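You operate a simulated robot arm through the tools that you are given. There is no shell and no other tool.

Carry out the task below with a simulated robot arm. There is one attempt and no reset: what you move stays moved.

TASK
Lay the grey patch on the panel on the mat and roll it down.
Fine: use the orange hand roller and put it back; then lay the green sand bag on the patch. Set down upright: orange hand roller.

The check looks at the end state, three seconds after you hand in, the way a careful person would. Anything else that was tipped, shoved, dropped, spilled or broken makes it a failure.

THE ROBOT
A 7-joint arm with a two-finger parallel gripper, fixed in place. Base frame: the origin is at the foot of the arm, x ahead of it, y to its left, z up; the work surface is at about z = 822. Readings come in mm, rad, newtons and seconds.
With the tool pointing down near the work surface it reaches from about 240 to 680 mm from the base axis. Its first joint turns from -1.152 to 1.152 rad. Payload 2.4 kg.
Tool frame: the origin (TCP) lies between the finger pads and is the grasp point; the fingertips stand 30 mm ahead of it; z points along the fingers, y is the line along which they close. The gripper opens to 94 mm. The fingers are 28 mm wide and 10 mm thick; the gripper's body (50 by 96 mm) begins 55 mm behind the TCP.
Orientation is that of the tool frame in the base frame, as a unit quaternion [x, y, z, w]. With the fingers straight down and closing along the base's y, the tool's x points along the base's -x, its y along +y and its z along -z.

THE INTERFACE
- The arm moves only by the tool apply_moves. Its argument "increments" is a list of rows, each a list of 3 entries, a list of its own where there are three numbers: the turn, a rotation vector about the tool's x, y, z in rad, then the shift along the tool's x, y, z in mm, then the opening, from 0 (shut) to 1 (fully open). In form: [[[wx, wy, wz], [x, y, z], gripper], ...]. A call has 1 to 20 rows; each row shifts and turns the commanded pose from where the row before left it, along the tool's axes as they then stand. Each row takes 0.2 s and may step no farther than 50 mm and 0.15 rad from the row before; otherwise, or with a gripper value out of range, the whole call is refused. A pose out of reach is approached as far as the arm can. The call stops where the force on the tool passes 40 N (or 10 N more than at its start, if that is more) or the arm is blocked; 0.2 s more then pass. Each finger travels about 153 mm/s and halts on what it meets, pressing with about 27 N; the grip force reading is that of the motor and also rises with nothing between the fingers. The clock runs only during rows and for 0.2 s after the last one: add rows that do not move to give the fingers time. The reply holds the time, the measured pose of the TCP, the force on the tool along the base axes, the opening and the grip force, in the units named above and with some noise, with the torque about the TCP (base axes, N m) and any sound that the robot's microphone picked up, and new pictures: "show" is both (left out), scene, wrist or none.
- Cameras (640 x 400 px; columns grow to the right, rows downward): "scene" is fixed at [40.4, 482.8, 1432.8]; the picture's right is [-0.69, -0.73, 0.00], its down [-0.50, 0.47, -0.73] and it looks along [0.53, -0.50, -0.68] (base axes); focal length 342 px, centre (320, 200). "wrist" rides on the gripper at [76, 14, -102] in the tool frame; the picture's right is [-0.18, 0.98, 0.00], its down [-0.75, -0.14, -0.64] and it looks along [-0.63, -0.12, 0.77] (tool axes); focal length 243 px, centre (320, 200). There is no depth. A picture from a camera that has moved, and an enlarged one, comes with that camera's place and axes in the base frame and with its lens.
- close_up(camera, box): a new picture of the part [left, top, right, bottom] of that camera's present view, enlarged. The clock stands still meanwhile.
- hand_in(): hands the job in; it is judged then, once.

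Nothing tells you positions but the pictures and the camera data. Unless the task says otherwise, let go and move clear before handing in.

The tools are called after "Request:" by a JSON object that holds its "fn" and its "kwargs". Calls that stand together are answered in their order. apply_moves: Moves the arm, as the interface text tells. Its arguments: {"type":"object","properties":{"increments":{"type":"array","items":{"type":"array"}},"show":{"type":"string","enum":["both","scene","wrist","none"]}},"required":["increments"]} The other tools are called the same way: close_up (camera, box) takes an enlarged picture of a part of a camera's view; hand_in () hands the job in.

At the start:

```text
clock: 0.0
ee_pos: [366.1, 96.7, 1077.4]
orientation: [0.001, 1.0, 0.0, 0.0]
ft_force: [-1.1, 0.0, -0.3]
ft_torque: [-0.03, 0.02, 0.0]
grip_width: 94.0
finger_force: 0.1
```

scene: 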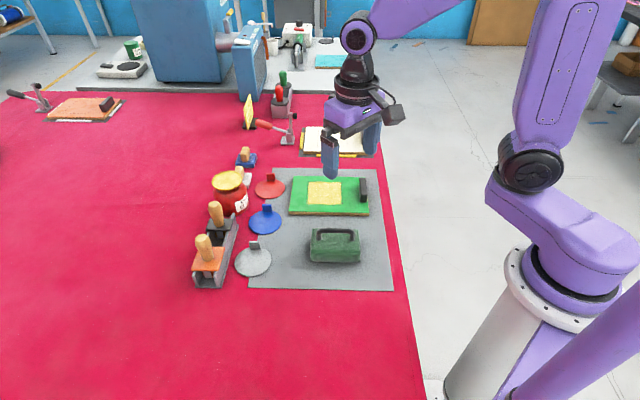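
wrist: 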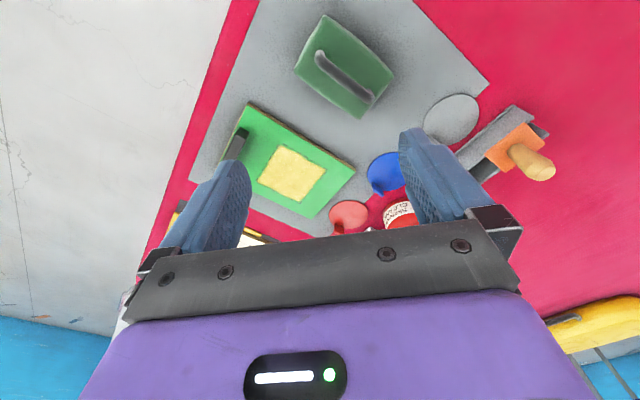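

I see a grey mat with a green panel carrying a yellow square, three round patches with tabs (red, blue, grey), a green sand bag with a handle, and two hand rollers in holders, one of them orange. I'll take close-ups before moving anything.

Request:
{"fn": "close_up", "kwargs": {"camera": "scene", "box": [180, 150, 400, 300]}}

Request:
{"fn": "close_up", "kwargs": {"camera": "scene", "box": [180, 190, 280, 295]}}

Request:
{"fn": "close_up", "kwargs": {"camera": "scene", "box": [270, 160, 390, 280]}}

Request:
{"fn": "close_up", "kwargs": {"camera": "wrist", "box": [180, 0, 580, 250]}}

```text
2.67 times, centred on (290, 225) of scene
camera zoom: at [40.4, 482.8, 1432.8], right [-0.69, -0.73, 0.0], down [-0.5, 0.47, -0.73], along [0.53, -0.5, -0.68], focal length 911 px, centre (400, 133)
```

zoom: 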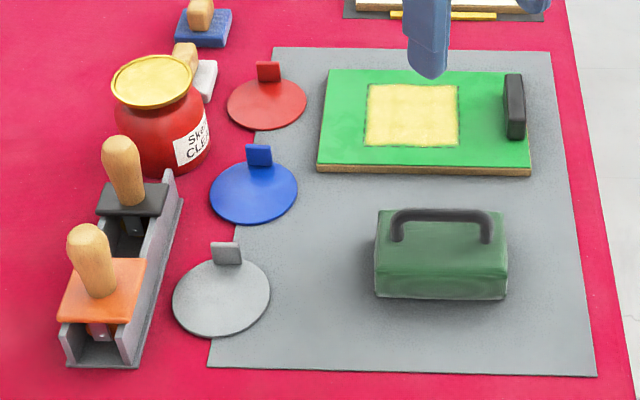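

```text
3.81 times, centred on (230, 242) of scene
camera zoom: at [40.4, 482.8, 1432.8], right [-0.69, -0.73, 0.0], down [-0.5, 0.47, -0.73], along [0.53, -0.5, -0.68], focal length 1301 px, centre (663, 38)
```

zoom: 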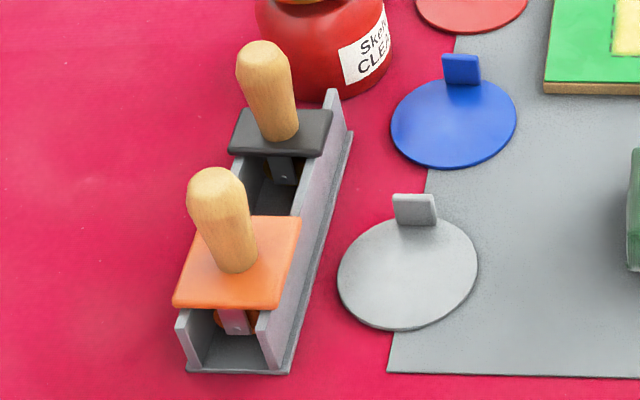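

```text
3.33 times, centred on (330, 220) of scene
camera zoom: at [40.4, 482.8, 1432.8], right [-0.69, -0.73, 0.0], down [-0.5, 0.47, -0.73], along [0.53, -0.5, -0.68], focal length 1138 px, centre (287, 133)
```

zoom: 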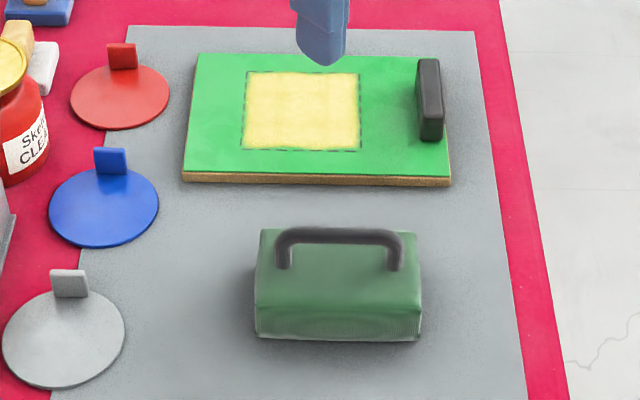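

```text
1.60 times, centred on (380, 125) of wrist
camera zoom: at [290.9, 111.5, 1181.0], right [0.18, 0.98, 0.0], down [0.75, -0.14, 0.64], along [0.63, -0.12, -0.77], focal length 388 px, centre (224, 320)
```

zoom: 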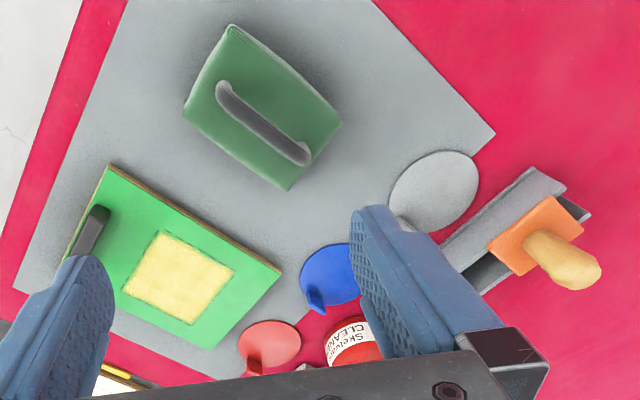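

The grey patch appears to be near (466, 278) and the yellow marked spot on the panel near (510, 20). The whole layout is turned about 45° to the base axes. I'll take tighter close-ups for orientations and heights.

Request:
{"fn": "close_up", "kwargs": {"camera": "scene", "box": [188, 225, 243, 292]}}

Request:
{"fn": "close_up", "kwargs": {"camera": "scene", "box": [230, 230, 280, 280]}}

Request:
{"fn": "close_up", "kwargs": {"camera": "scene", "box": [300, 215, 370, 275]}}

Request:
{"fn": "close_up", "kwargs": {"camera": "scene", "box": [200, 190, 250, 240]}}

Request:
{"fn": "close_up", "kwargs": {"camera": "wrist", "box": [420, 80, 580, 200]}}

Request:
{"fn": "close_up", "kwargs": {"camera": "wrist", "box": [280, 0, 420, 130]}}

```text
5.97 times, centred on (216, 258) of scene
camera zoom: at [40.4, 482.8, 1432.8], right [-0.69, -0.73, 0.0], down [-0.5, 0.47, -0.73], along [0.53, -0.5, -0.68], focal length 2039 px, centre (944, -149)
```

zoom: 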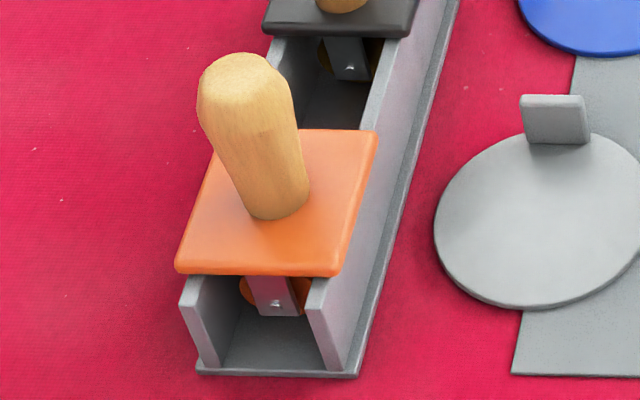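

```text
8.00 times, centred on (255, 255) of scene
camera zoom: at [40.4, 482.8, 1432.8], right [-0.69, -0.73, 0.0], down [-0.5, 0.47, -0.73], along [0.53, -0.5, -0.68], focal length 2732 px, centre (840, -240)
```

zoom: 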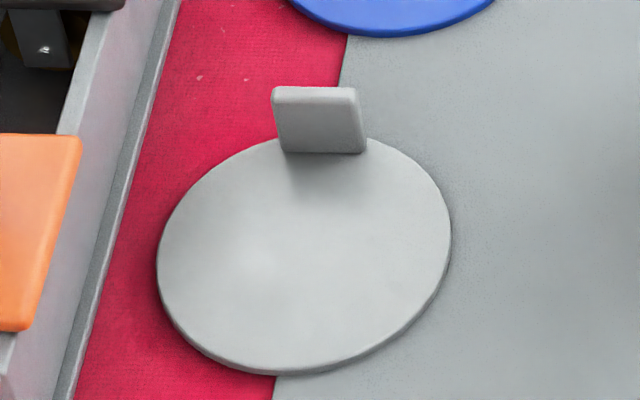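

```text
6.67 times, centred on (335, 245) of scene
camera zoom: at [40.4, 482.8, 1432.8], right [-0.69, -0.73, 0.0], down [-0.5, 0.47, -0.73], along [0.53, -0.5, -0.68], focal length 2277 px, centre (220, -100)
```

zoom: 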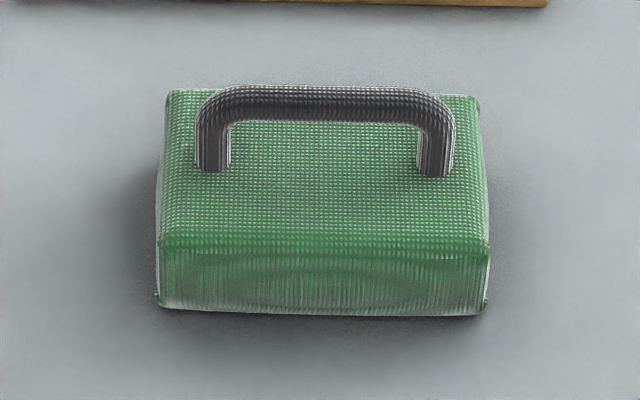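

```text
8.00 times, centred on (225, 215) of scene
camera zoom: at [40.4, 482.8, 1432.8], right [-0.69, -0.73, 0.0], down [-0.5, 0.47, -0.73], along [0.53, -0.5, -0.68], focal length 2732 px, centre (1080, 80)
```

zoom: 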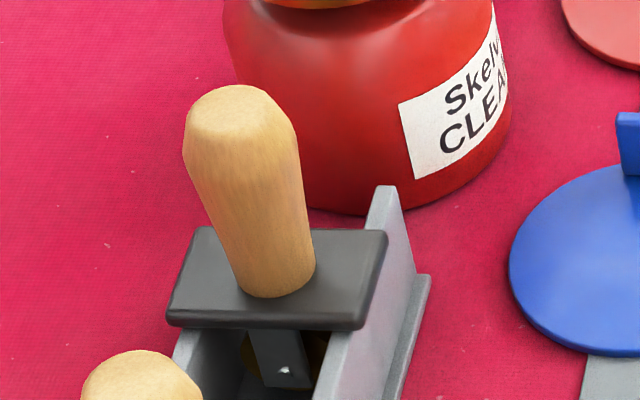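

```text
3.33 times, centred on (500, 140) of wrist
camera zoom: at [290.9, 111.5, 1181.0], right [0.18, 0.98, 0.0], down [0.75, -0.14, 0.64], along [0.63, -0.12, -0.77], focal length 809 px, centre (-280, 400)
```

zoom: 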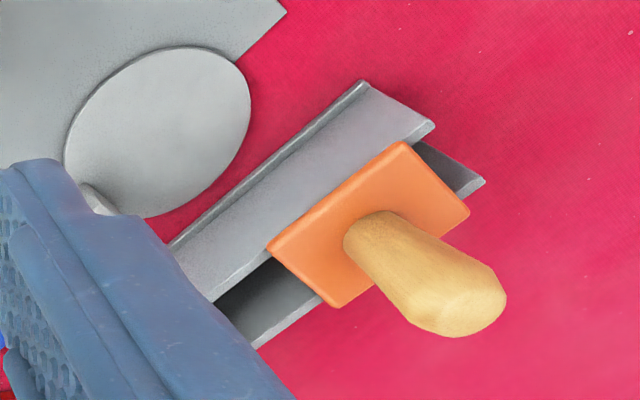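

```text
3.08 times, centred on (350, 65) of wrist
camera zoom: at [290.9, 111.5, 1181.0], right [0.18, 0.98, 0.0], down [0.75, -0.14, 0.64], along [0.63, -0.12, -0.77], focal length 746 px, centre (228, 615)
```

zoom: 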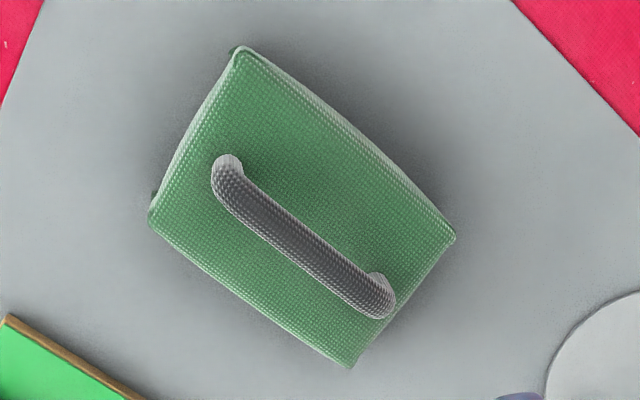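

Everything is laid out along axes at 45° to the base. The grey patch's upright tab is near (495, 254), with its top at z≈851, and I'll grip it across its thickness. First I'll turn the tool −45° and hover above the tab with the gripper partly open.

Request:
{"fn": "apply_moves", "kwargs": {"increments": [[[0, 0, -0.1309], [0, 0, 0], 0.6], [[0, 0, -0.1309], [0, 0, 0], 0.4], [[0, 0, -0.1309], [0, 0, 0], 0.4], [[0, 0, -0.1309], [0, 0, 0], 0.4], [[0, 0, -0.1309], [0, 0, 0], 0.4], [[0, 0, -0.1309], [0, 0, 0], 0.4], [[0, 0, 0], [-33.7, 3.4, 13], 0.4], [[0, 0, 0], [-33.7, 3.4, 13], 0.4], [[0, 0, 0], [-33.7, 3.4, 13], 0.4], [[0, 0, 0], [-33.7, 3.4, 13], 0.4], [[0, 0, 0], [-33.7, 3.4, 13], 0.4], [[0, 0, 0], [-33.7, 3.4, 13], 0.4], [[0, 0, 0], [0, 0, 0], 0.4]]}}

```text
clock: 2.8
ee_pos: [496.5, 254.7, 999.8]
orientation: [-0.383, 0.924, 0.0, 0.0]
ft_force: [0.3, 0.0, 0.6]
ft_torque: [-0.02, 0.0, 0.03]
grip_width: 38.0
finger_force: 0.1
camera wrist: at [432.3, 210.4, 1102.4], right [-0.56, 0.83, 0.0], down [0.63, 0.43, 0.64], along [0.53, 0.36, -0.77], focal length 243 px, centre (320, 200)
```

scene: 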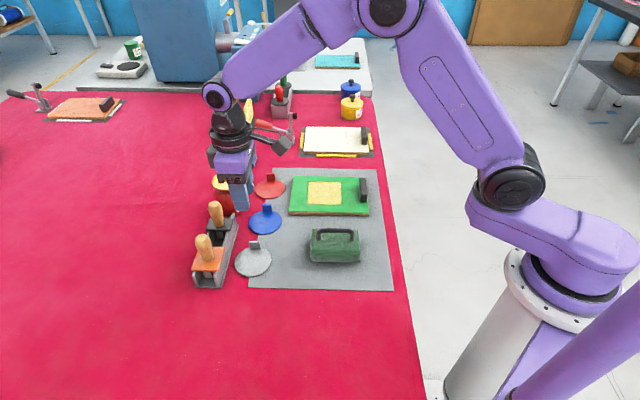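
wrist: 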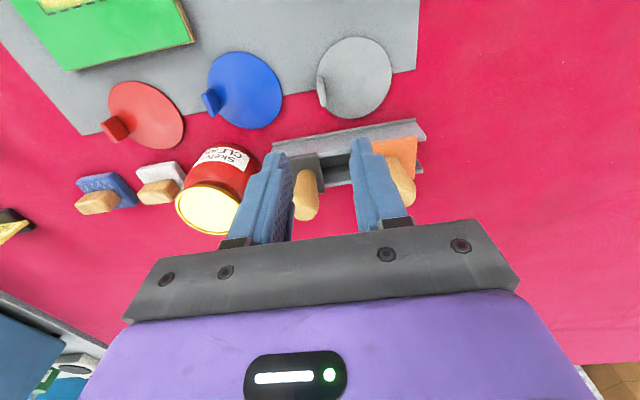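

The tool is turned and hovering as planned, and the grey patch and its tab are visible in the wrist view. I'll zoom in to refine the tab position.

Request:
{"fn": "close_up", "kwargs": {"camera": "wrist", "box": [280, 20, 420, 130]}}

Request:
{"fn": "close_up", "kwargs": {"camera": "scene", "box": [200, 130, 290, 290]}}

```text
3.64 times, centred on (350, 75) of wrist
camera zoom: at [432.3, 210.4, 1102.4], right [-0.56, 0.83, 0.0], down [0.63, 0.43, 0.64], along [0.53, 0.36, -0.77], focal length 882 px, centre (211, 654)
```

zoom: 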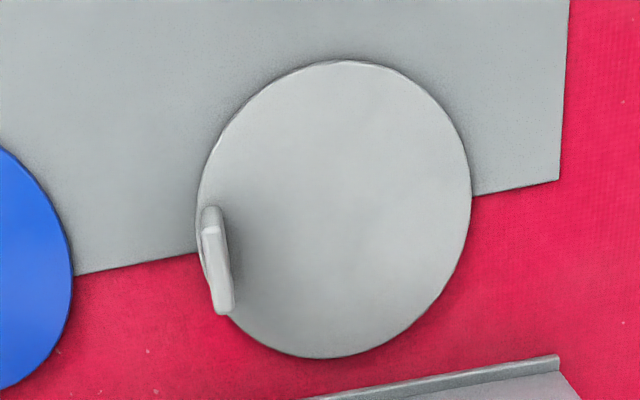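

```text
2.50 times, centred on (245, 210) of scene
camera zoom: at [40.4, 482.8, 1432.8], right [-0.69, -0.73, 0.0], down [-0.5, 0.47, -0.73], along [0.53, -0.5, -0.68], focal length 854 px, centre (508, 175)
```

zoom: 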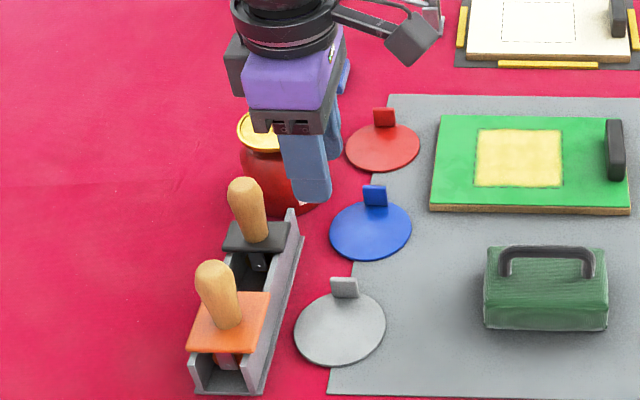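

The tab centre refines to about (493.5, 254). I'll shift slightly and descend so the fingertips straddle the tab just above the disc.

Request:
{"fn": "apply_moves", "kwargs": {"increments": [[[0, 0, 0], [2.3, 1.3, 20], 0.4], [[0, 0, 0], [0, 0, 30], 0.4], [[0, 0, 0], [0, 0, 30], 0.4], [[0, 0, 0], [0, 0, 25], 0.4], [[0, 0, 0], [0, 0, 15], 0.4], [[0, 0, 0], [0, 0, 8], 0.4], [[0, 0, 0], [0, 0, 6], 0.4], [[0, 0, 0], [0, 0, 0], 0.4]]}}

Request:
{"fn": "close_up", "kwargs": {"camera": "scene", "box": [215, 200, 295, 280]}}

Request:
{"fn": "close_up", "kwargs": {"camera": "wrist", "box": [200, 0, 480, 240]}}

```text
clock: 4.6
ee_pos: [492.6, 253.4, 865.8]
orientation: [-0.382, 0.924, 0.001, 0.0]
ft_force: [0.1, -1.2, 0.0]
ft_torque: [0.02, 0.0, -0.01]
grip_width: 37.7
finger_force: 0.1
camera wrist: at [428.9, 210.7, 969.0], right [-0.57, 0.82, 0.0], down [0.63, 0.43, 0.64], along [0.53, 0.36, -0.77], focal length 243 px, centre (320, 200)
```

scene: 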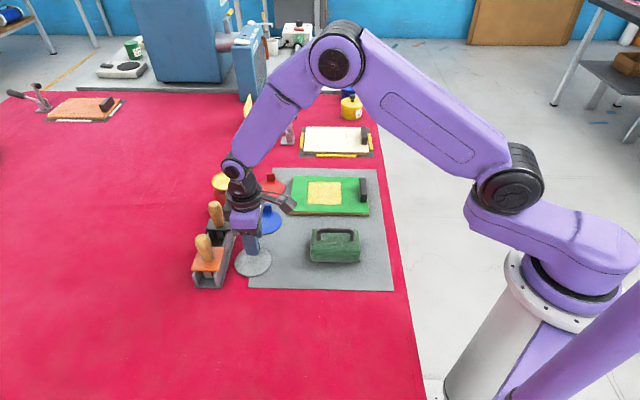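
wrist: 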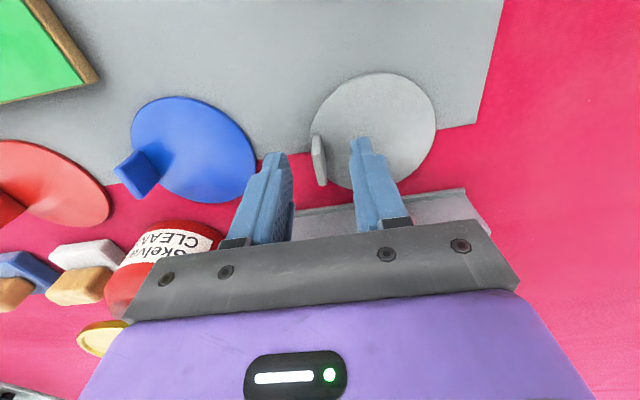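

```text
5.00 times, centred on (255, 240) of scene
camera zoom: at [40.4, 482.8, 1432.8], right [-0.69, -0.73, 0.0], down [-0.5, 0.47, -0.73], along [0.53, -0.5, -0.68], focal length 1708 px, centre (645, 0)
```

zoom: 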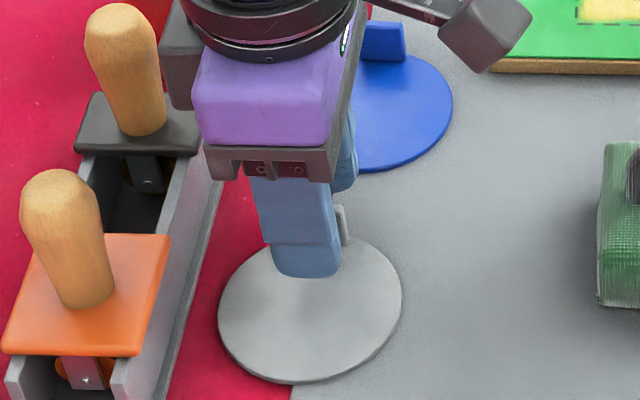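

```text
1.67 times, centred on (340, 120) of wrist
camera zoom: at [428.9, 210.7, 969.0], right [-0.57, 0.82, 0.0], down [0.63, 0.43, 0.64], along [0.53, 0.36, -0.77], focal length 404 px, centre (287, 333)
```

zoom: 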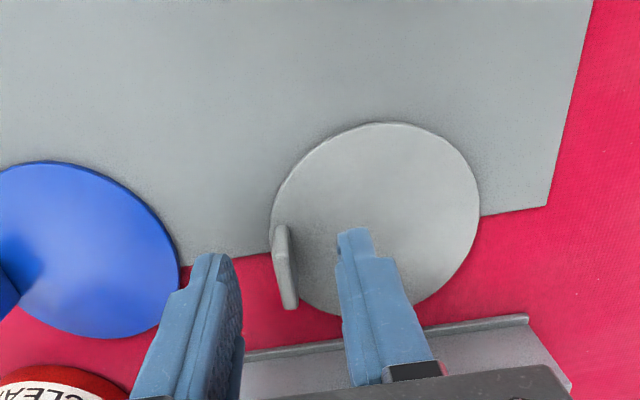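

The fingers straddle the tab, centred to within a few mm. I'll lower another 4 mm and close on it.

Request:
{"fn": "apply_moves", "kwargs": {"increments": [[[0, 0, 0], [2, 0, 4], 0.4], [[0, 0, 0], [0, 0, 0], 0.25], [[0, 0, 0], [0, 0, 0], 0.1], [[0, 0, 0], [0, 0, 0], 0.0], [[0, 0, 0], [0, 0, 0], 0.0], [[0, 0, 0], [0, 0, 0], 0.0]]}}

Request:
{"fn": "close_up", "kwargs": {"camera": "scene", "box": [215, 200, 295, 280]}}

Request:
{"fn": "close_up", "kwargs": {"camera": "wrist", "box": [200, 0, 480, 240]}}

```text
clock: 6.0
ee_pos: [491.9, 252.9, 861.9]
orientation: [-0.383, 0.924, 0.0, 0.0]
ft_force: [0.8, 0.7, -0.5]
ft_torque: [0.04, -0.02, 0.02]
grip_width: 4.3
finger_force: 27.2
camera wrist: at [427.8, 209.5, 965.1], right [-0.57, 0.82, 0.0], down [0.63, 0.43, 0.64], along [0.53, 0.36, -0.77], focal length 243 px, centre (320, 200)
```

scene: 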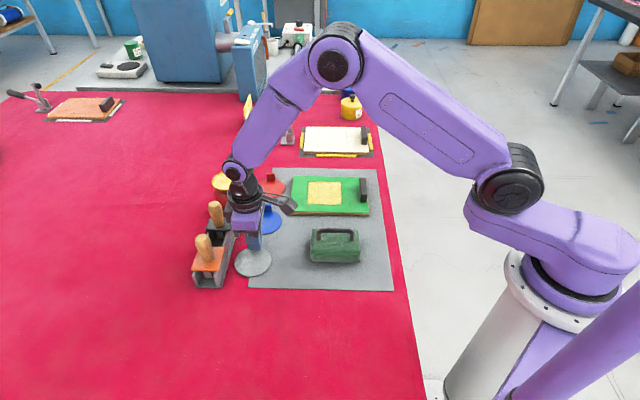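
wrist: 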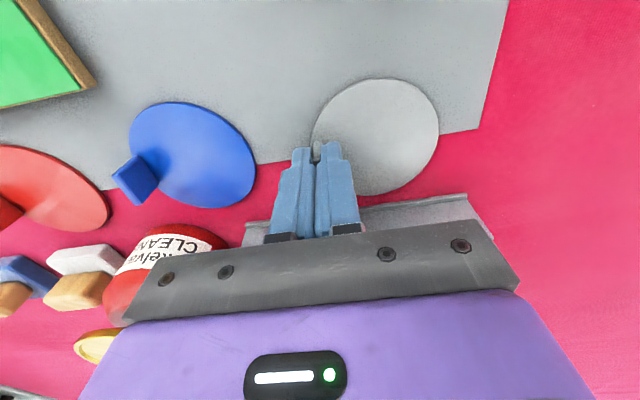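

```text
5.00 times, centred on (255, 240) of scene
camera zoom: at [40.4, 482.8, 1432.8], right [-0.69, -0.73, 0.0], down [-0.5, 0.47, -0.73], along [0.53, -0.5, -0.68], focal length 1708 px, centre (645, 0)
```

zoom: 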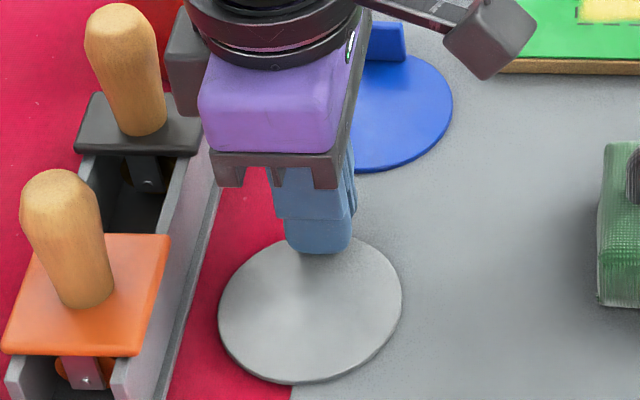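

```text
1.67 times, centred on (340, 120) of wrist
camera zoom: at [427.8, 209.5, 965.1], right [-0.57, 0.82, 0.0], down [0.63, 0.43, 0.64], along [0.53, 0.36, -0.77], focal length 404 px, centre (287, 333)
```

zoom: 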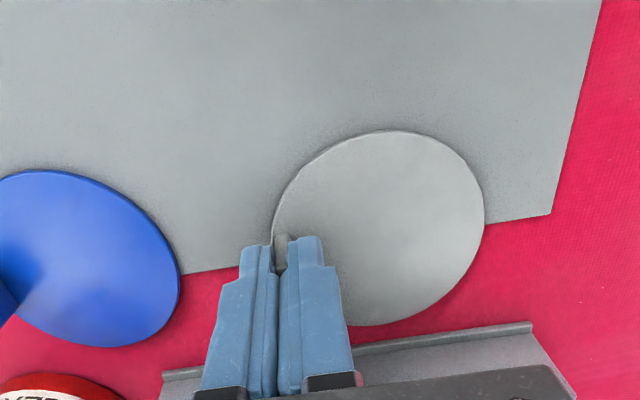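

The tab is gripped (4.3 mm), and the disc centre sits about 35 mm toward the camera side of the TCP. I'll lift, carry it over the panel and check before lowering.

Request:
{"fn": "apply_moves", "kwargs": {"increments": [[[0, 0, 0], [0, 0, -5], 0.0], [[0, 0, 0], [0, 0, -10], 0.0], [[0, 0, 0], [0, 0, -20], 0.0], [[0, 0, 0], [0, 0, -25], 0.0], [[0, 0, 0], [0, 0, -20], 0.0], [[0, 0, 0], [12, -16, 0], 0.0], [[0, 0, 0], [20, -28, 0], 0.0], [[0, 0, 0], [20, -28, 0], 0.0], [[0, 0, 0], [20, -28, 0], 0.0], [[0, 0, 0], [20, -28, 0], 0.0], [[0, 0, 0], [20, -28, 0], 0.0], [[0, 0, 0], [20, -28, 0], 0.0], [[0, 0, 0], [12, -17, 0], 0.0], [[0, 0, 0], [8.6, -12.5, 0], 0.0], [[0, 0, 0], [0, 0, 0], 0.0]]}}

Request:
{"fn": "close_up", "kwargs": {"camera": "scene", "box": [280, 130, 400, 230]}}

Request:
{"fn": "close_up", "kwargs": {"camera": "wrist", "box": [200, 0, 480, 240]}}

```text
clock: 9.2
ee_pos: [534.3, -5.2, 942.4]
orientation: [-0.383, 0.924, 0.0, 0.0]
ft_force: [0.5, 0.2, 0.3]
ft_torque: [-0.03, 0.02, 0.03]
grip_width: 4.2
finger_force: 27.8
camera wrist: at [470.1, -50.2, 1044.6], right [-0.57, 0.82, 0.0], down [0.63, 0.43, 0.64], along [0.53, 0.36, -0.77], focal length 243 px, centre (320, 200)
```

scene: 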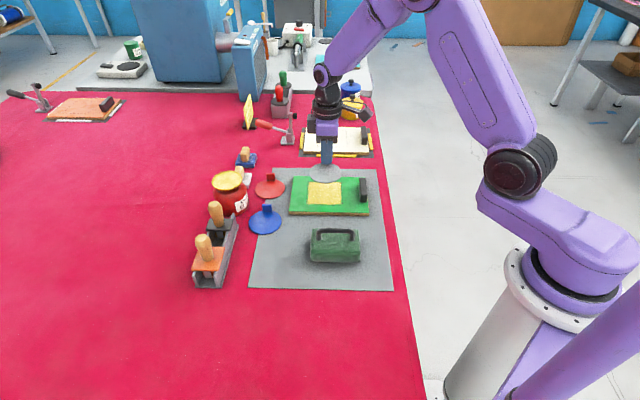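
wrist: 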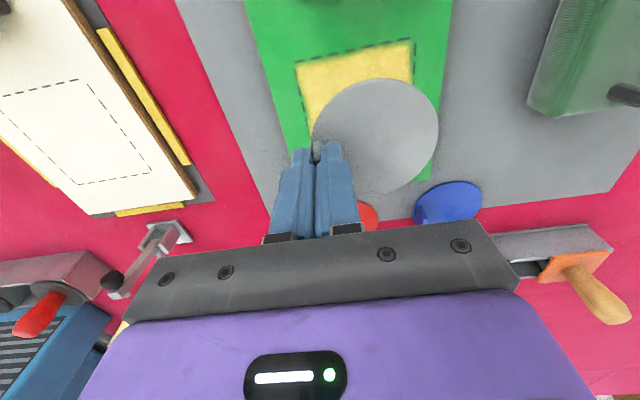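

```text
4.00 times, centred on (340, 180) of scene
camera zoom: at [40.5, 482.8, 1432.8], right [-0.69, -0.73, 0.0], down [-0.5, 0.47, -0.73], along [0.53, -0.5, -0.68], focal length 1366 px, centre (240, 280)
```

zoom: 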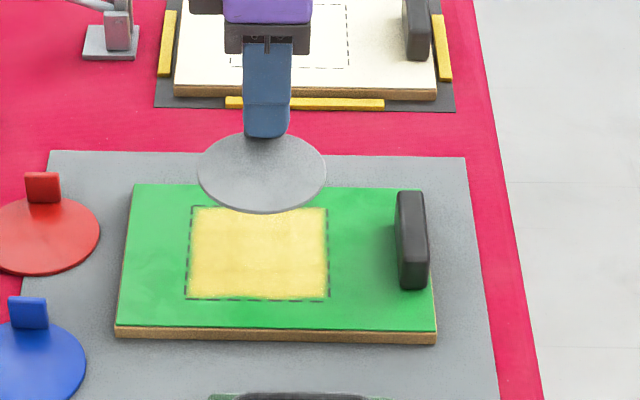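

```text
1.67 times, centred on (340, 120) of wrist
camera zoom: at [470.1, -50.2, 1044.6], right [-0.57, 0.82, 0.0], down [0.63, 0.43, 0.64], along [0.53, 0.36, -0.77], focal length 404 px, centre (287, 333)
```

zoom: 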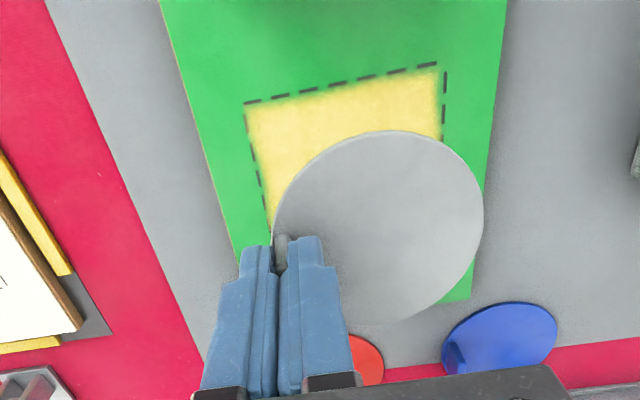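

The dashed target square centres at about (513.5, 18) and the held disc is near (510.4, 20.9), so I'll correct about 4 mm away from the scene camera. Then I'll lower to just above the panel.

Request:
{"fn": "apply_moves", "kwargs": {"increments": [[[0, 0, 0], [0, -4.2, 0], 0.0], [[0, 0, 0], [0, 0, 20], 0.0], [[0, 0, 0], [0, 0, 20], 0.0], [[0, 0, 0], [0, 0, 15], 0.0], [[0, 0, 0], [0, 0, 7], 0.0], [[0, 0, 0], [0, 0, 0], 0.0]]}}

Request:
{"fn": "close_up", "kwargs": {"camera": "scene", "box": [280, 140, 380, 225]}}

Request:
{"fn": "close_up", "kwargs": {"camera": "wrist", "box": [200, 0, 480, 240]}}

```text
clock: 10.6
ee_pos: [538.4, -10.4, 879.2]
orientation: [-0.383, 0.924, 0.0, -0.001]
ft_force: [-0.3, -0.7, 0.1]
ft_torque: [-0.01, -0.01, 0.0]
grip_width: 4.5
finger_force: 26.9
camera wrist: at [474.6, -53.5, 982.2], right [-0.57, 0.82, 0.0], down [0.63, 0.43, 0.64], along [0.53, 0.36, -0.77], focal length 243 px, centre (320, 200)
```

scene: 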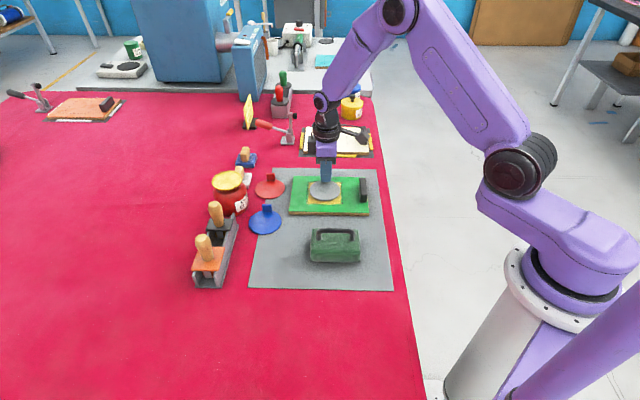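
wrist: 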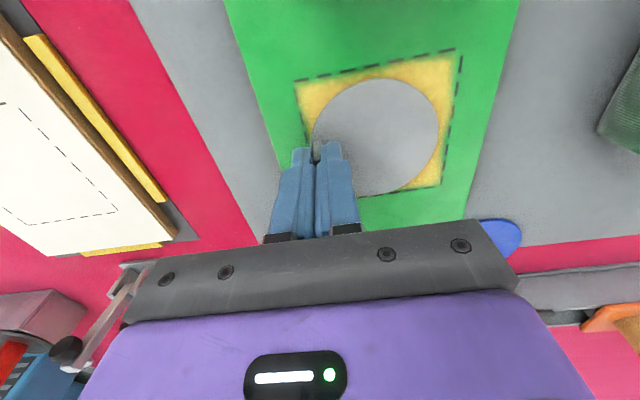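

```text
4.71 times, centred on (330, 182) of scene
camera zoom: at [40.4, 482.8, 1432.8], right [-0.69, -0.73, 0.0], down [-0.5, 0.47, -0.73], along [0.53, -0.5, -0.68], focal length 1607 px, centre (273, 282)
```

zoom: 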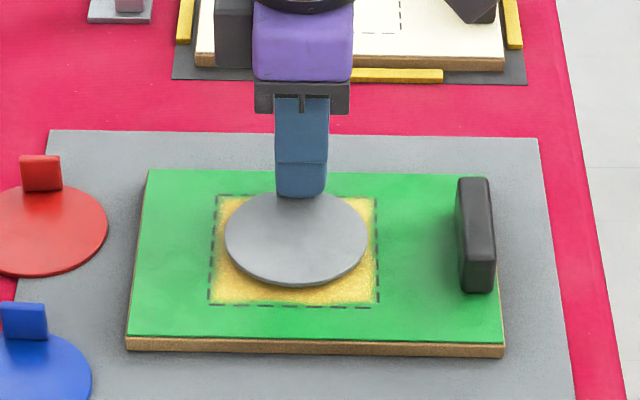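

```text
1.67 times, centred on (340, 120) of wrist
camera zoom: at [474.6, -53.5, 982.2], right [-0.57, 0.82, 0.0], down [0.63, 0.43, 0.64], along [0.53, 0.36, -0.77], focal length 404 px, centre (287, 333)
```

zoom: 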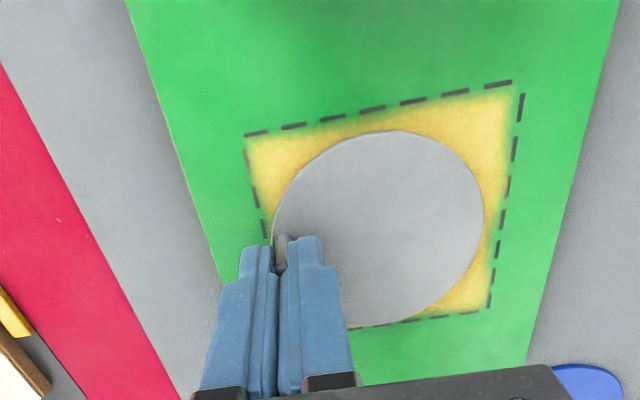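

The disc hangs level about 7 mm above the panel and within about 2 mm of the target. I'll nudge 1.5 mm back and lower gently until contact.

Request:
{"fn": "apply_moves", "kwargs": {"increments": [[[0, 0, 0], [0, 1.5, 1], 0.0], [[0, 0, 0], [0, 0, 1.5], 0.0], [[0, 0, 0], [0, 0, 1], 0.0], [[0, 0, 0], [0, 0, 0], 0.0]], "show": "none"}}

Request:
{"fn": "close_up", "kwargs": {"camera": "scene", "box": [290, 165, 370, 220]}}

```text
clock: 11.6
ee_pos: [536.6, -8.3, 876.7]
orientation: [-0.383, 0.924, 0.0, 0.0]
ft_force: [-0.1, 0.7, -0.4]
ft_torque: [0.02, 0.04, -0.04]
grip_width: 4.3
finger_force: 26.9
```

```text
7.27 times, centred on (330, 192) of scene
camera zoom: at [40.4, 482.8, 1432.8], right [-0.69, -0.73, 0.0], down [-0.5, 0.47, -0.73], along [0.53, -0.5, -0.68], focal length 2484 px, centre (247, 254)
```

zoom: 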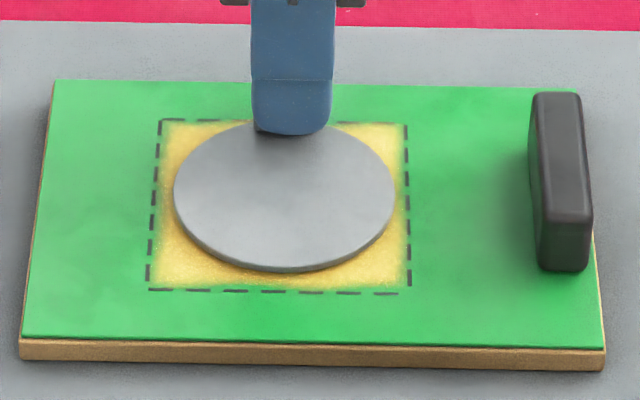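

No contact yet, so I'll keep lowering in small steps.

Request:
{"fn": "apply_moves", "kwargs": {"increments": [[[0, 0, 0], [0, 0, 1], 0.0], [[0, 0, 0], [0, 0, 1], 0.0], [[0, 0, 0], [0, 0, 0], 0.0]], "show": "none"}}

Request:
{"fn": "close_up", "kwargs": {"camera": "scene", "box": [290, 165, 370, 220]}}

```text
clock: 12.4
ee_pos: [537.5, -7.7, 874.8]
orientation: [-0.383, 0.924, 0.0, 0.0]
ft_force: [0.3, -0.5, -2.1]
ft_torque: [-0.04, -0.05, 0.03]
grip_width: 4.3
finger_force: 26.9
```

```text
7.27 times, centred on (330, 192) of scene
camera zoom: at [40.5, 482.8, 1432.8], right [-0.69, -0.73, 0.0], down [-0.5, 0.47, -0.73], along [0.53, -0.5, -0.68], focal length 2484 px, centre (247, 254)
```

zoom: 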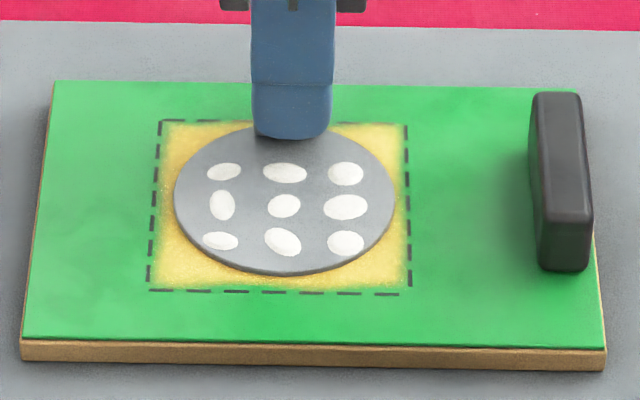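

Contact made: the patch is centred in the square, and nine white air bubbles in a 3×3 grid now show and need rolling out. I'll release the tab and rise clear.

Request:
{"fn": "apply_moves", "kwargs": {"increments": [[[0, 0, 0], [0, 0, 0], 0.1], [[0, 0, 0], [0, 0, 0], 0.25], [[0, 0, 0], [0, 0, 0], 0.3], [[0, 0, 0], [0, 0, -10], 0.3], [[0, 0, 0], [0, 0, -25], 0.3], [[0, 0, 0], [0, 0, -40], 0.3], [[0, 0, 0], [0, 0, -45], 0.3], [[0, 0, 0], [0, 0, 0], 0.3]]}}

Request:
{"fn": "close_up", "kwargs": {"camera": "scene", "box": [290, 165, 370, 220]}}

Request:
{"fn": "close_up", "kwargs": {"camera": "wrist", "box": [240, 0, 480, 160]}}

```text
clock: 14.2
ee_pos: [538.3, -7.6, 994.7]
orientation: [-0.383, 0.924, 0.0, 0.0]
ft_force: [-0.3, -0.7, -0.9]
ft_torque: [0.01, -0.03, -0.01]
grip_width: 28.1
finger_force: 0.0
camera wrist: at [473.0, -52.0, 1097.9], right [-0.57, 0.82, 0.0], down [0.63, 0.43, 0.64], along [0.53, 0.36, -0.77], focal length 243 px, centre (320, 200)
```

scene: 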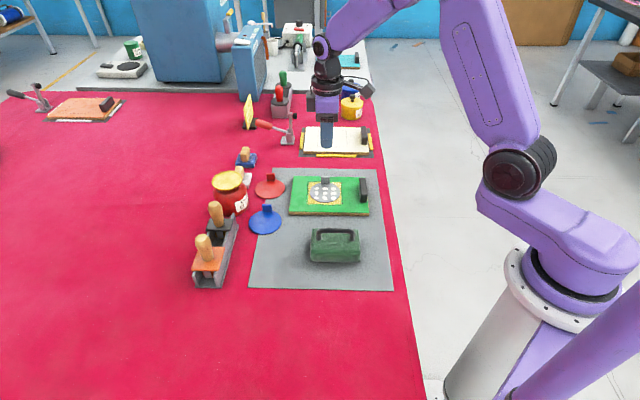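
wrist: 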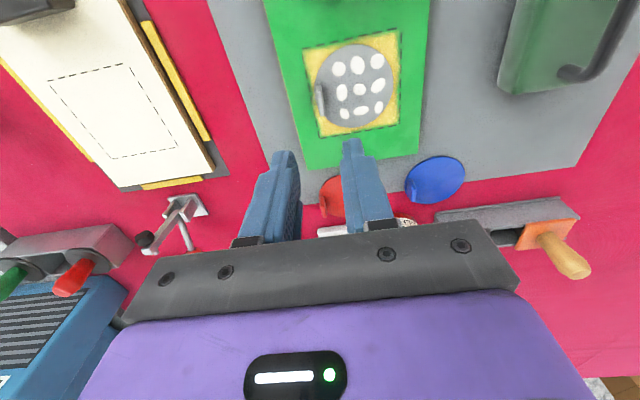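

```text
7.27 times, centred on (330, 192) of scene
camera zoom: at [40.4, 482.8, 1432.8], right [-0.69, -0.73, 0.0], down [-0.5, 0.47, -0.73], along [0.53, -0.5, -0.68], focal length 2484 px, centre (247, 254)
```

zoom: 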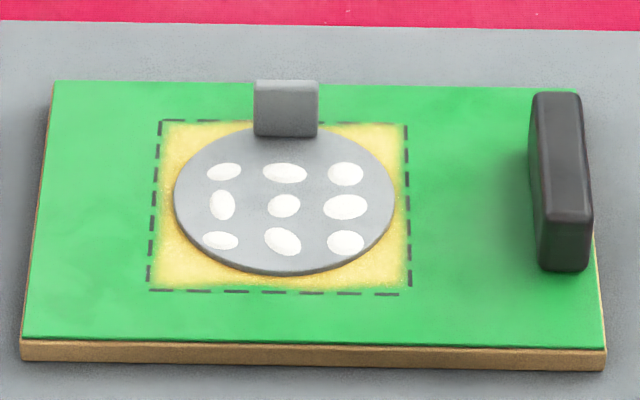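

```text
2.50 times, centred on (360, 80) of wrist
camera zoom: at [473.0, -52.0, 1097.9], right [-0.57, 0.82, 0.0], down [0.63, 0.43, 0.64], along [0.53, 0.36, -0.77], focal length 606 px, centre (220, 500)
```

zoom: 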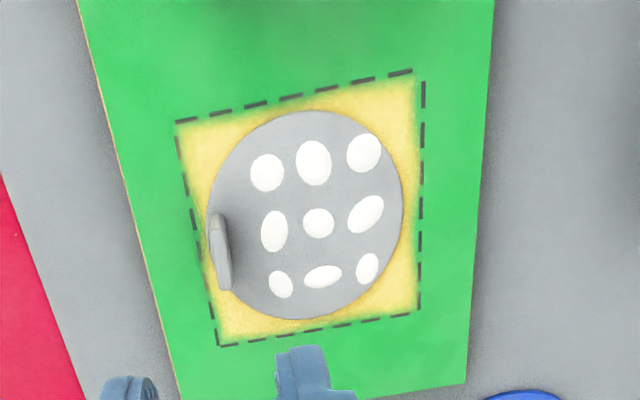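

The patch is flat and centred at about (510, 20), with the tab on the far side. The roller's axle runs along the rack, so it rolls left to right in the scene view. I'll turn the gripper 90° so its fingers close along the rolling direction, then go above the orange roller.

Request:
{"fn": "apply_moves", "kwargs": {"increments": [[[0, 0, 0.1309], [0, 0, -10], 0.4], [[0, 0, 0.1309], [0, 0, -10], 0.6], [[0, 0, 0.1309], [0, 0, -10], 0.6], [[0, 0, 0.1309], [0, 0, -5], 0.6], [[0, 0, 0.1309], [0, 0, 0], 0.6], [[0, 0, 0.1309], [0, 0, 0], 0.6], [[0, 0, 0.1309], [0, 0, 0], 0.6], [[0, 0, 0.1309], [0, 0, 0], 0.6], [[0, 0, 0.1309], [0, 0, 0], 0.6], [[0, 0, 0.1309], [0, 0, 0], 0.6], [[0, 0, 0.1309], [0, 0, 0], 0.6], [[0, 0, 0.1309], [0, 0, 0], 0.6], [[0, 0, 0], [0, 0, 0], 0.6]], "show": "none"}}

Request:
{"fn": "apply_moves", "kwargs": {"increments": [[[0, 0, 0], [15, 12.5, 0], 0.6], [[0, 0, 0], [28, 23.4, 0], 0.6], [[0, 0, 0], [28, 23.4, 0], 0.6], [[0, 0, 0], [28, 23.4, 0], 0.6], [[0, 0, 0], [28, 23.4, 0], 0.6], [[0, 0, 0], [28, 23.4, 0], 0.6], [[0, 0, 0], [28, 23.4, 0], 0.6], [[0, 0, 0], [28, 23.4, 0], 0.6], [[0, 0, 0], [28, 23.4, 0], 0.6], [[0, 0, 0], [25, 21, 0], 0.6], [[0, 0, 0], [15.6, 13, 0], 0.6], [[0, 0, 0], [0, 0, 0], 0.6]]}}

```text
clock: 17.0
ee_pos: [537.7, -8.9, 1029.8]
orientation: [0.384, 0.923, 0.0, 0.0]
ft_force: [0.4, -0.7, 0.5]
ft_torque: [-0.02, 0.01, -0.01]
grip_width: 56.7
finger_force: 0.0
```

```text
clock: 19.6
ee_pos: [503.5, 354.9, 1029.7]
orientation: [0.383, 0.924, 0.0, 0.0]
ft_force: [-0.2, -0.5, 0.4]
ft_torque: [0.02, -0.02, -0.01]
grip_width: 56.5
finger_force: 0.1
camera wrist: at [460.1, 419.3, 1132.6], right [0.82, 0.57, 0.0], down [0.43, -0.63, 0.64], along [0.36, -0.53, -0.77], focal length 243 px, centre (320, 200)
```

scene: 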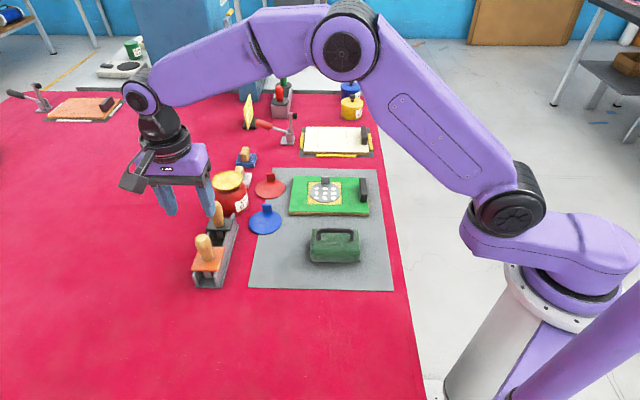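
wrist: 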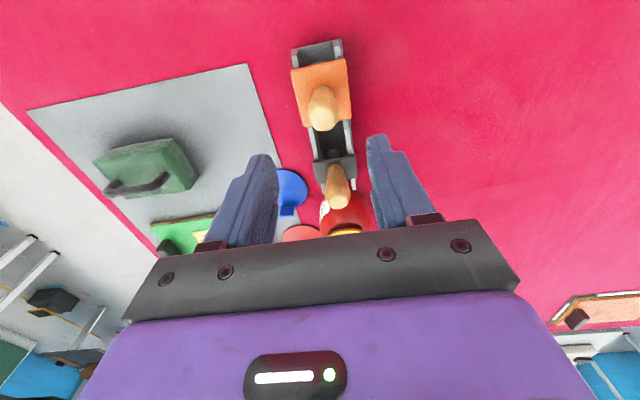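

The gripper is above the roller rack with the fingers straddling it. I'll zoom the wrist view to refine the handle position.

Request:
{"fn": "close_up", "kwargs": {"camera": "wrist", "box": [270, 30, 390, 210]}}

Request:
{"fn": "close_up", "kwargs": {"camera": "scene", "box": [110, 120, 250, 295]}}

```text
2.22 times, centred on (330, 120) of wrist
camera zoom: at [460.1, 419.3, 1132.6], right [0.82, 0.57, 0.0], down [0.43, -0.63, 0.64], along [0.36, -0.53, -0.77], focal length 539 px, centre (298, 378)
```

zoom: 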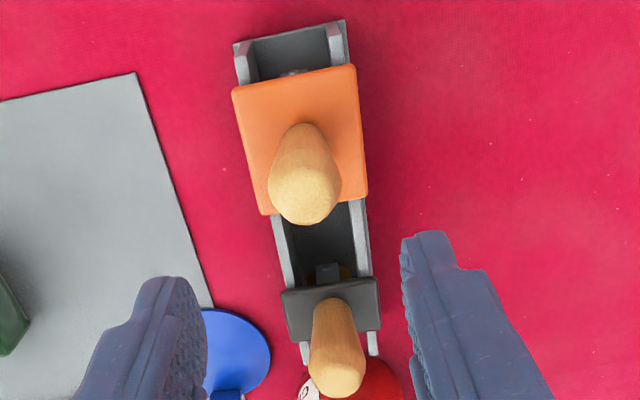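

```text
2.29 times, centred on (180, 208) of scene
camera zoom: at [40.4, 482.8, 1432.8], right [-0.69, -0.73, 0.0], down [-0.5, 0.47, -0.73], along [0.53, -0.5, -0.68], focal length 781 px, centre (640, 183)
```

zoom: 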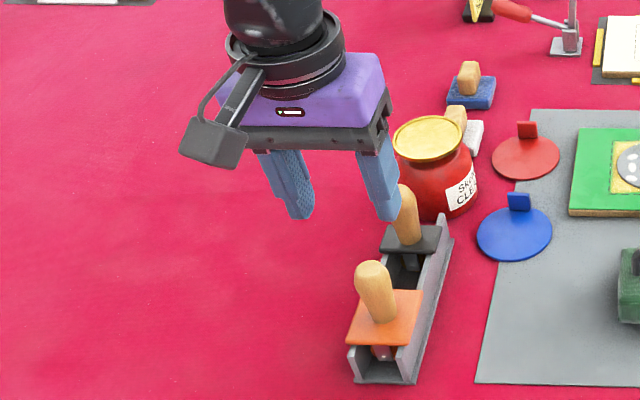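

The handle refines to about (505.3, 356.3). I'll adjust by 1–2 mm and descend around it.

Request:
{"fn": "apply_moves", "kwargs": {"increments": [[[0, 0, 0], [0.6, 1.5, 20], 0.6], [[0, 0, 0], [0, 0, 30], 0.6], [[0, 0, 0], [0, 0, 30], 0.6], [[0, 0, 0], [0, 0, 20], 0.6], [[0, 0, 0], [0, 0, 12], 0.6], [[0, 0, 0], [0, 0, 0], 0.6]]}}

Request:
{"fn": "close_up", "kwargs": {"camera": "scene", "box": [170, 210, 250, 295]}}

Request:
{"fn": "close_up", "kwargs": {"camera": "wrist", "box": [220, 20, 440, 240]}}

```text
clock: 21.0
ee_pos: [504.8, 356.2, 918.1]
orientation: [0.382, 0.924, 0.0, 0.001]
ft_force: [0.3, -0.5, -0.1]
ft_torque: [-0.01, 0.01, -0.02]
grip_width: 56.5
finger_force: 0.1
camera wrist: at [460.6, 420.1, 1020.6], right [0.82, 0.57, 0.0], down [0.43, -0.63, 0.64], along [0.36, -0.53, -0.77], focal length 243 px, centre (320, 200)
```

scene: 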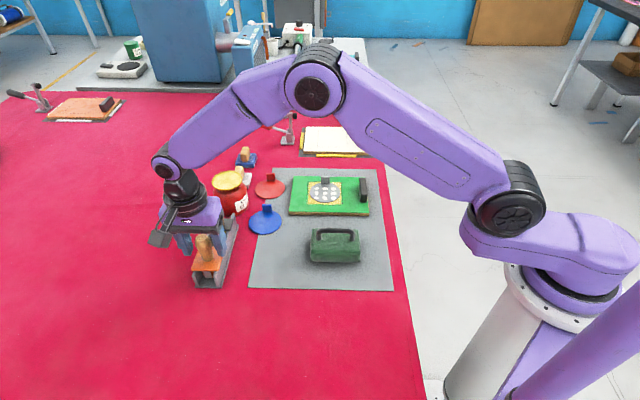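
wrist: 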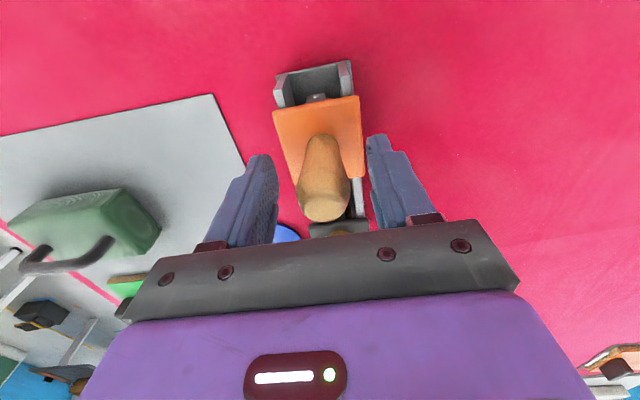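

```text
4.71 times, centred on (210, 252) of scene
camera zoom: at [40.4, 482.8, 1432.8], right [-0.69, -0.73, 0.0], down [-0.5, 0.47, -0.73], along [0.53, -0.5, -0.68], focal length 1607 px, centre (838, -47)
```

zoom: 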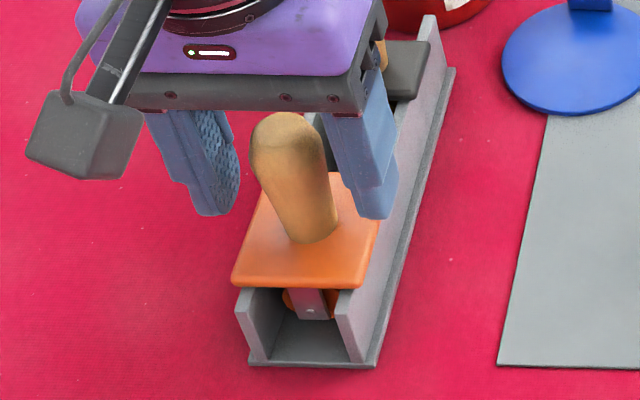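

```text
1.82 times, centred on (330, 130) of wrist
camera zoom: at [460.6, 420.1, 1020.6], right [0.82, 0.57, 0.0], down [0.43, -0.63, 0.64], along [0.36, -0.53, -0.77], focal length 441 px, centre (302, 327)
```

zoom: 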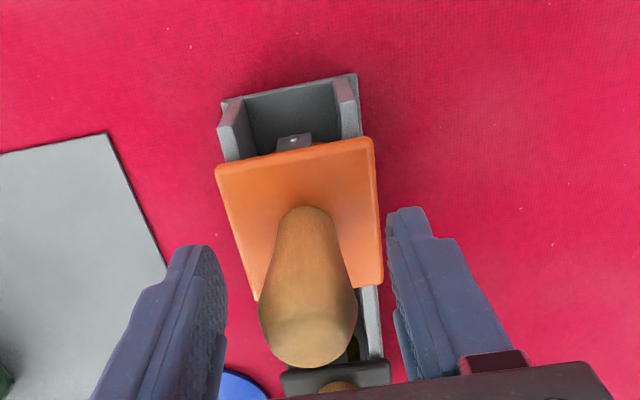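

The fingers are well centred on the handle and clear of the plate. I'll go down 10 mm more and close.

Request:
{"fn": "apply_moves", "kwargs": {"increments": [[[0, 0, 0], [0, 0, 6], 0.6], [[0, 0, 0], [0, 0, 4], 0.6], [[0, 0, 0], [0, 0, 0], 0.45], [[0, 0, 0], [0, 0, 0], 0.35], [[0, 0, 0], [0, 0, 0], 0.2], [[0, 0, 0], [0, 0, 0], 0.0], [[0, 0, 0], [0, 0, 0], 0.0]]}}

Request:
{"fn": "close_up", "kwargs": {"camera": "scene", "box": [170, 210, 250, 295]}}

Request:
{"fn": "close_up", "kwargs": {"camera": "wrist", "box": [220, 20, 440, 240]}}

```text
clock: 22.6
ee_pos: [503.5, 355.9, 907.7]
orientation: [0.383, 0.924, 0.0, -0.001]
ft_force: [0.0, -0.3, 0.1]
ft_torque: [-0.06, 0.01, 0.03]
grip_width: 28.9
finger_force: 27.3
camera wrist: at [460.7, 419.6, 1010.9], right [0.82, 0.57, 0.0], down [0.43, -0.63, 0.64], along [0.36, -0.53, -0.77], focal length 243 px, centre (320, 200)
```

scene: 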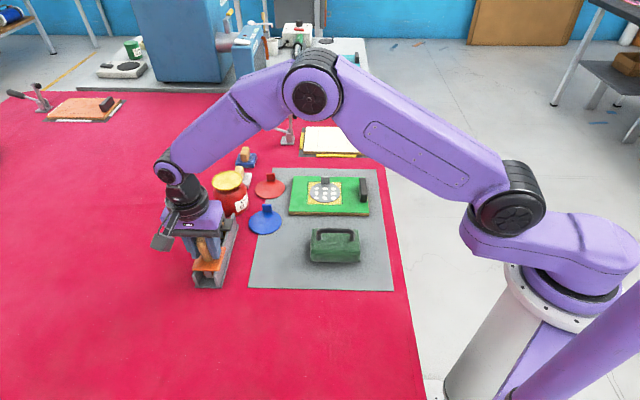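
wrist: 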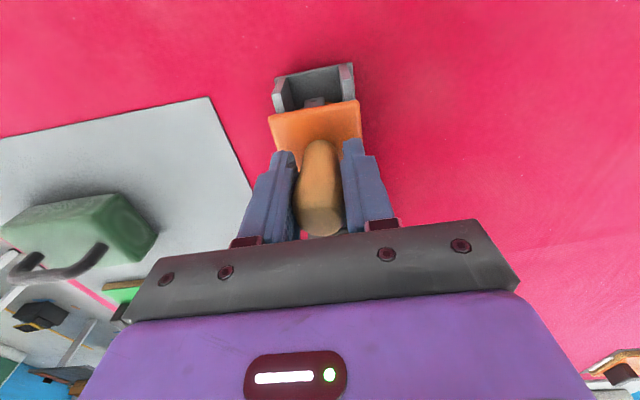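

```text
4.71 times, centred on (210, 252) of scene
camera zoom: at [40.4, 482.8, 1432.8], right [-0.69, -0.73, 0.0], down [-0.5, 0.47, -0.73], along [0.53, -0.5, -0.68], focal length 1607 px, centre (838, -47)
```

zoom: 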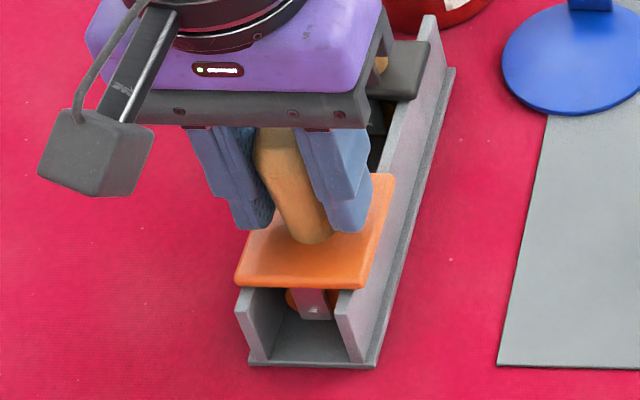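

```text
1.82 times, centred on (330, 130) of wrist
camera zoom: at [460.7, 419.6, 1010.9], right [0.82, 0.57, 0.0], down [0.43, -0.63, 0.64], along [0.36, -0.53, -0.77], focal length 441 px, centre (302, 327)
```

zoom: 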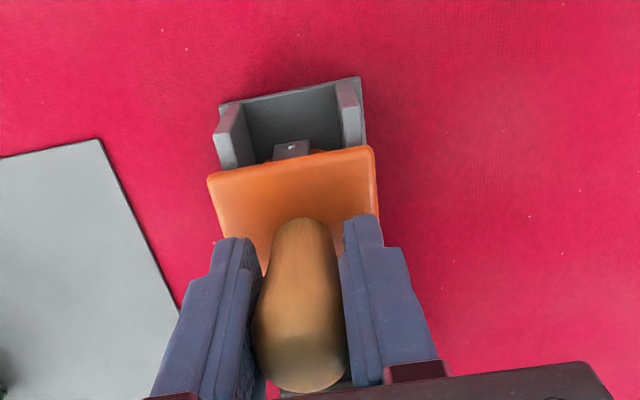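

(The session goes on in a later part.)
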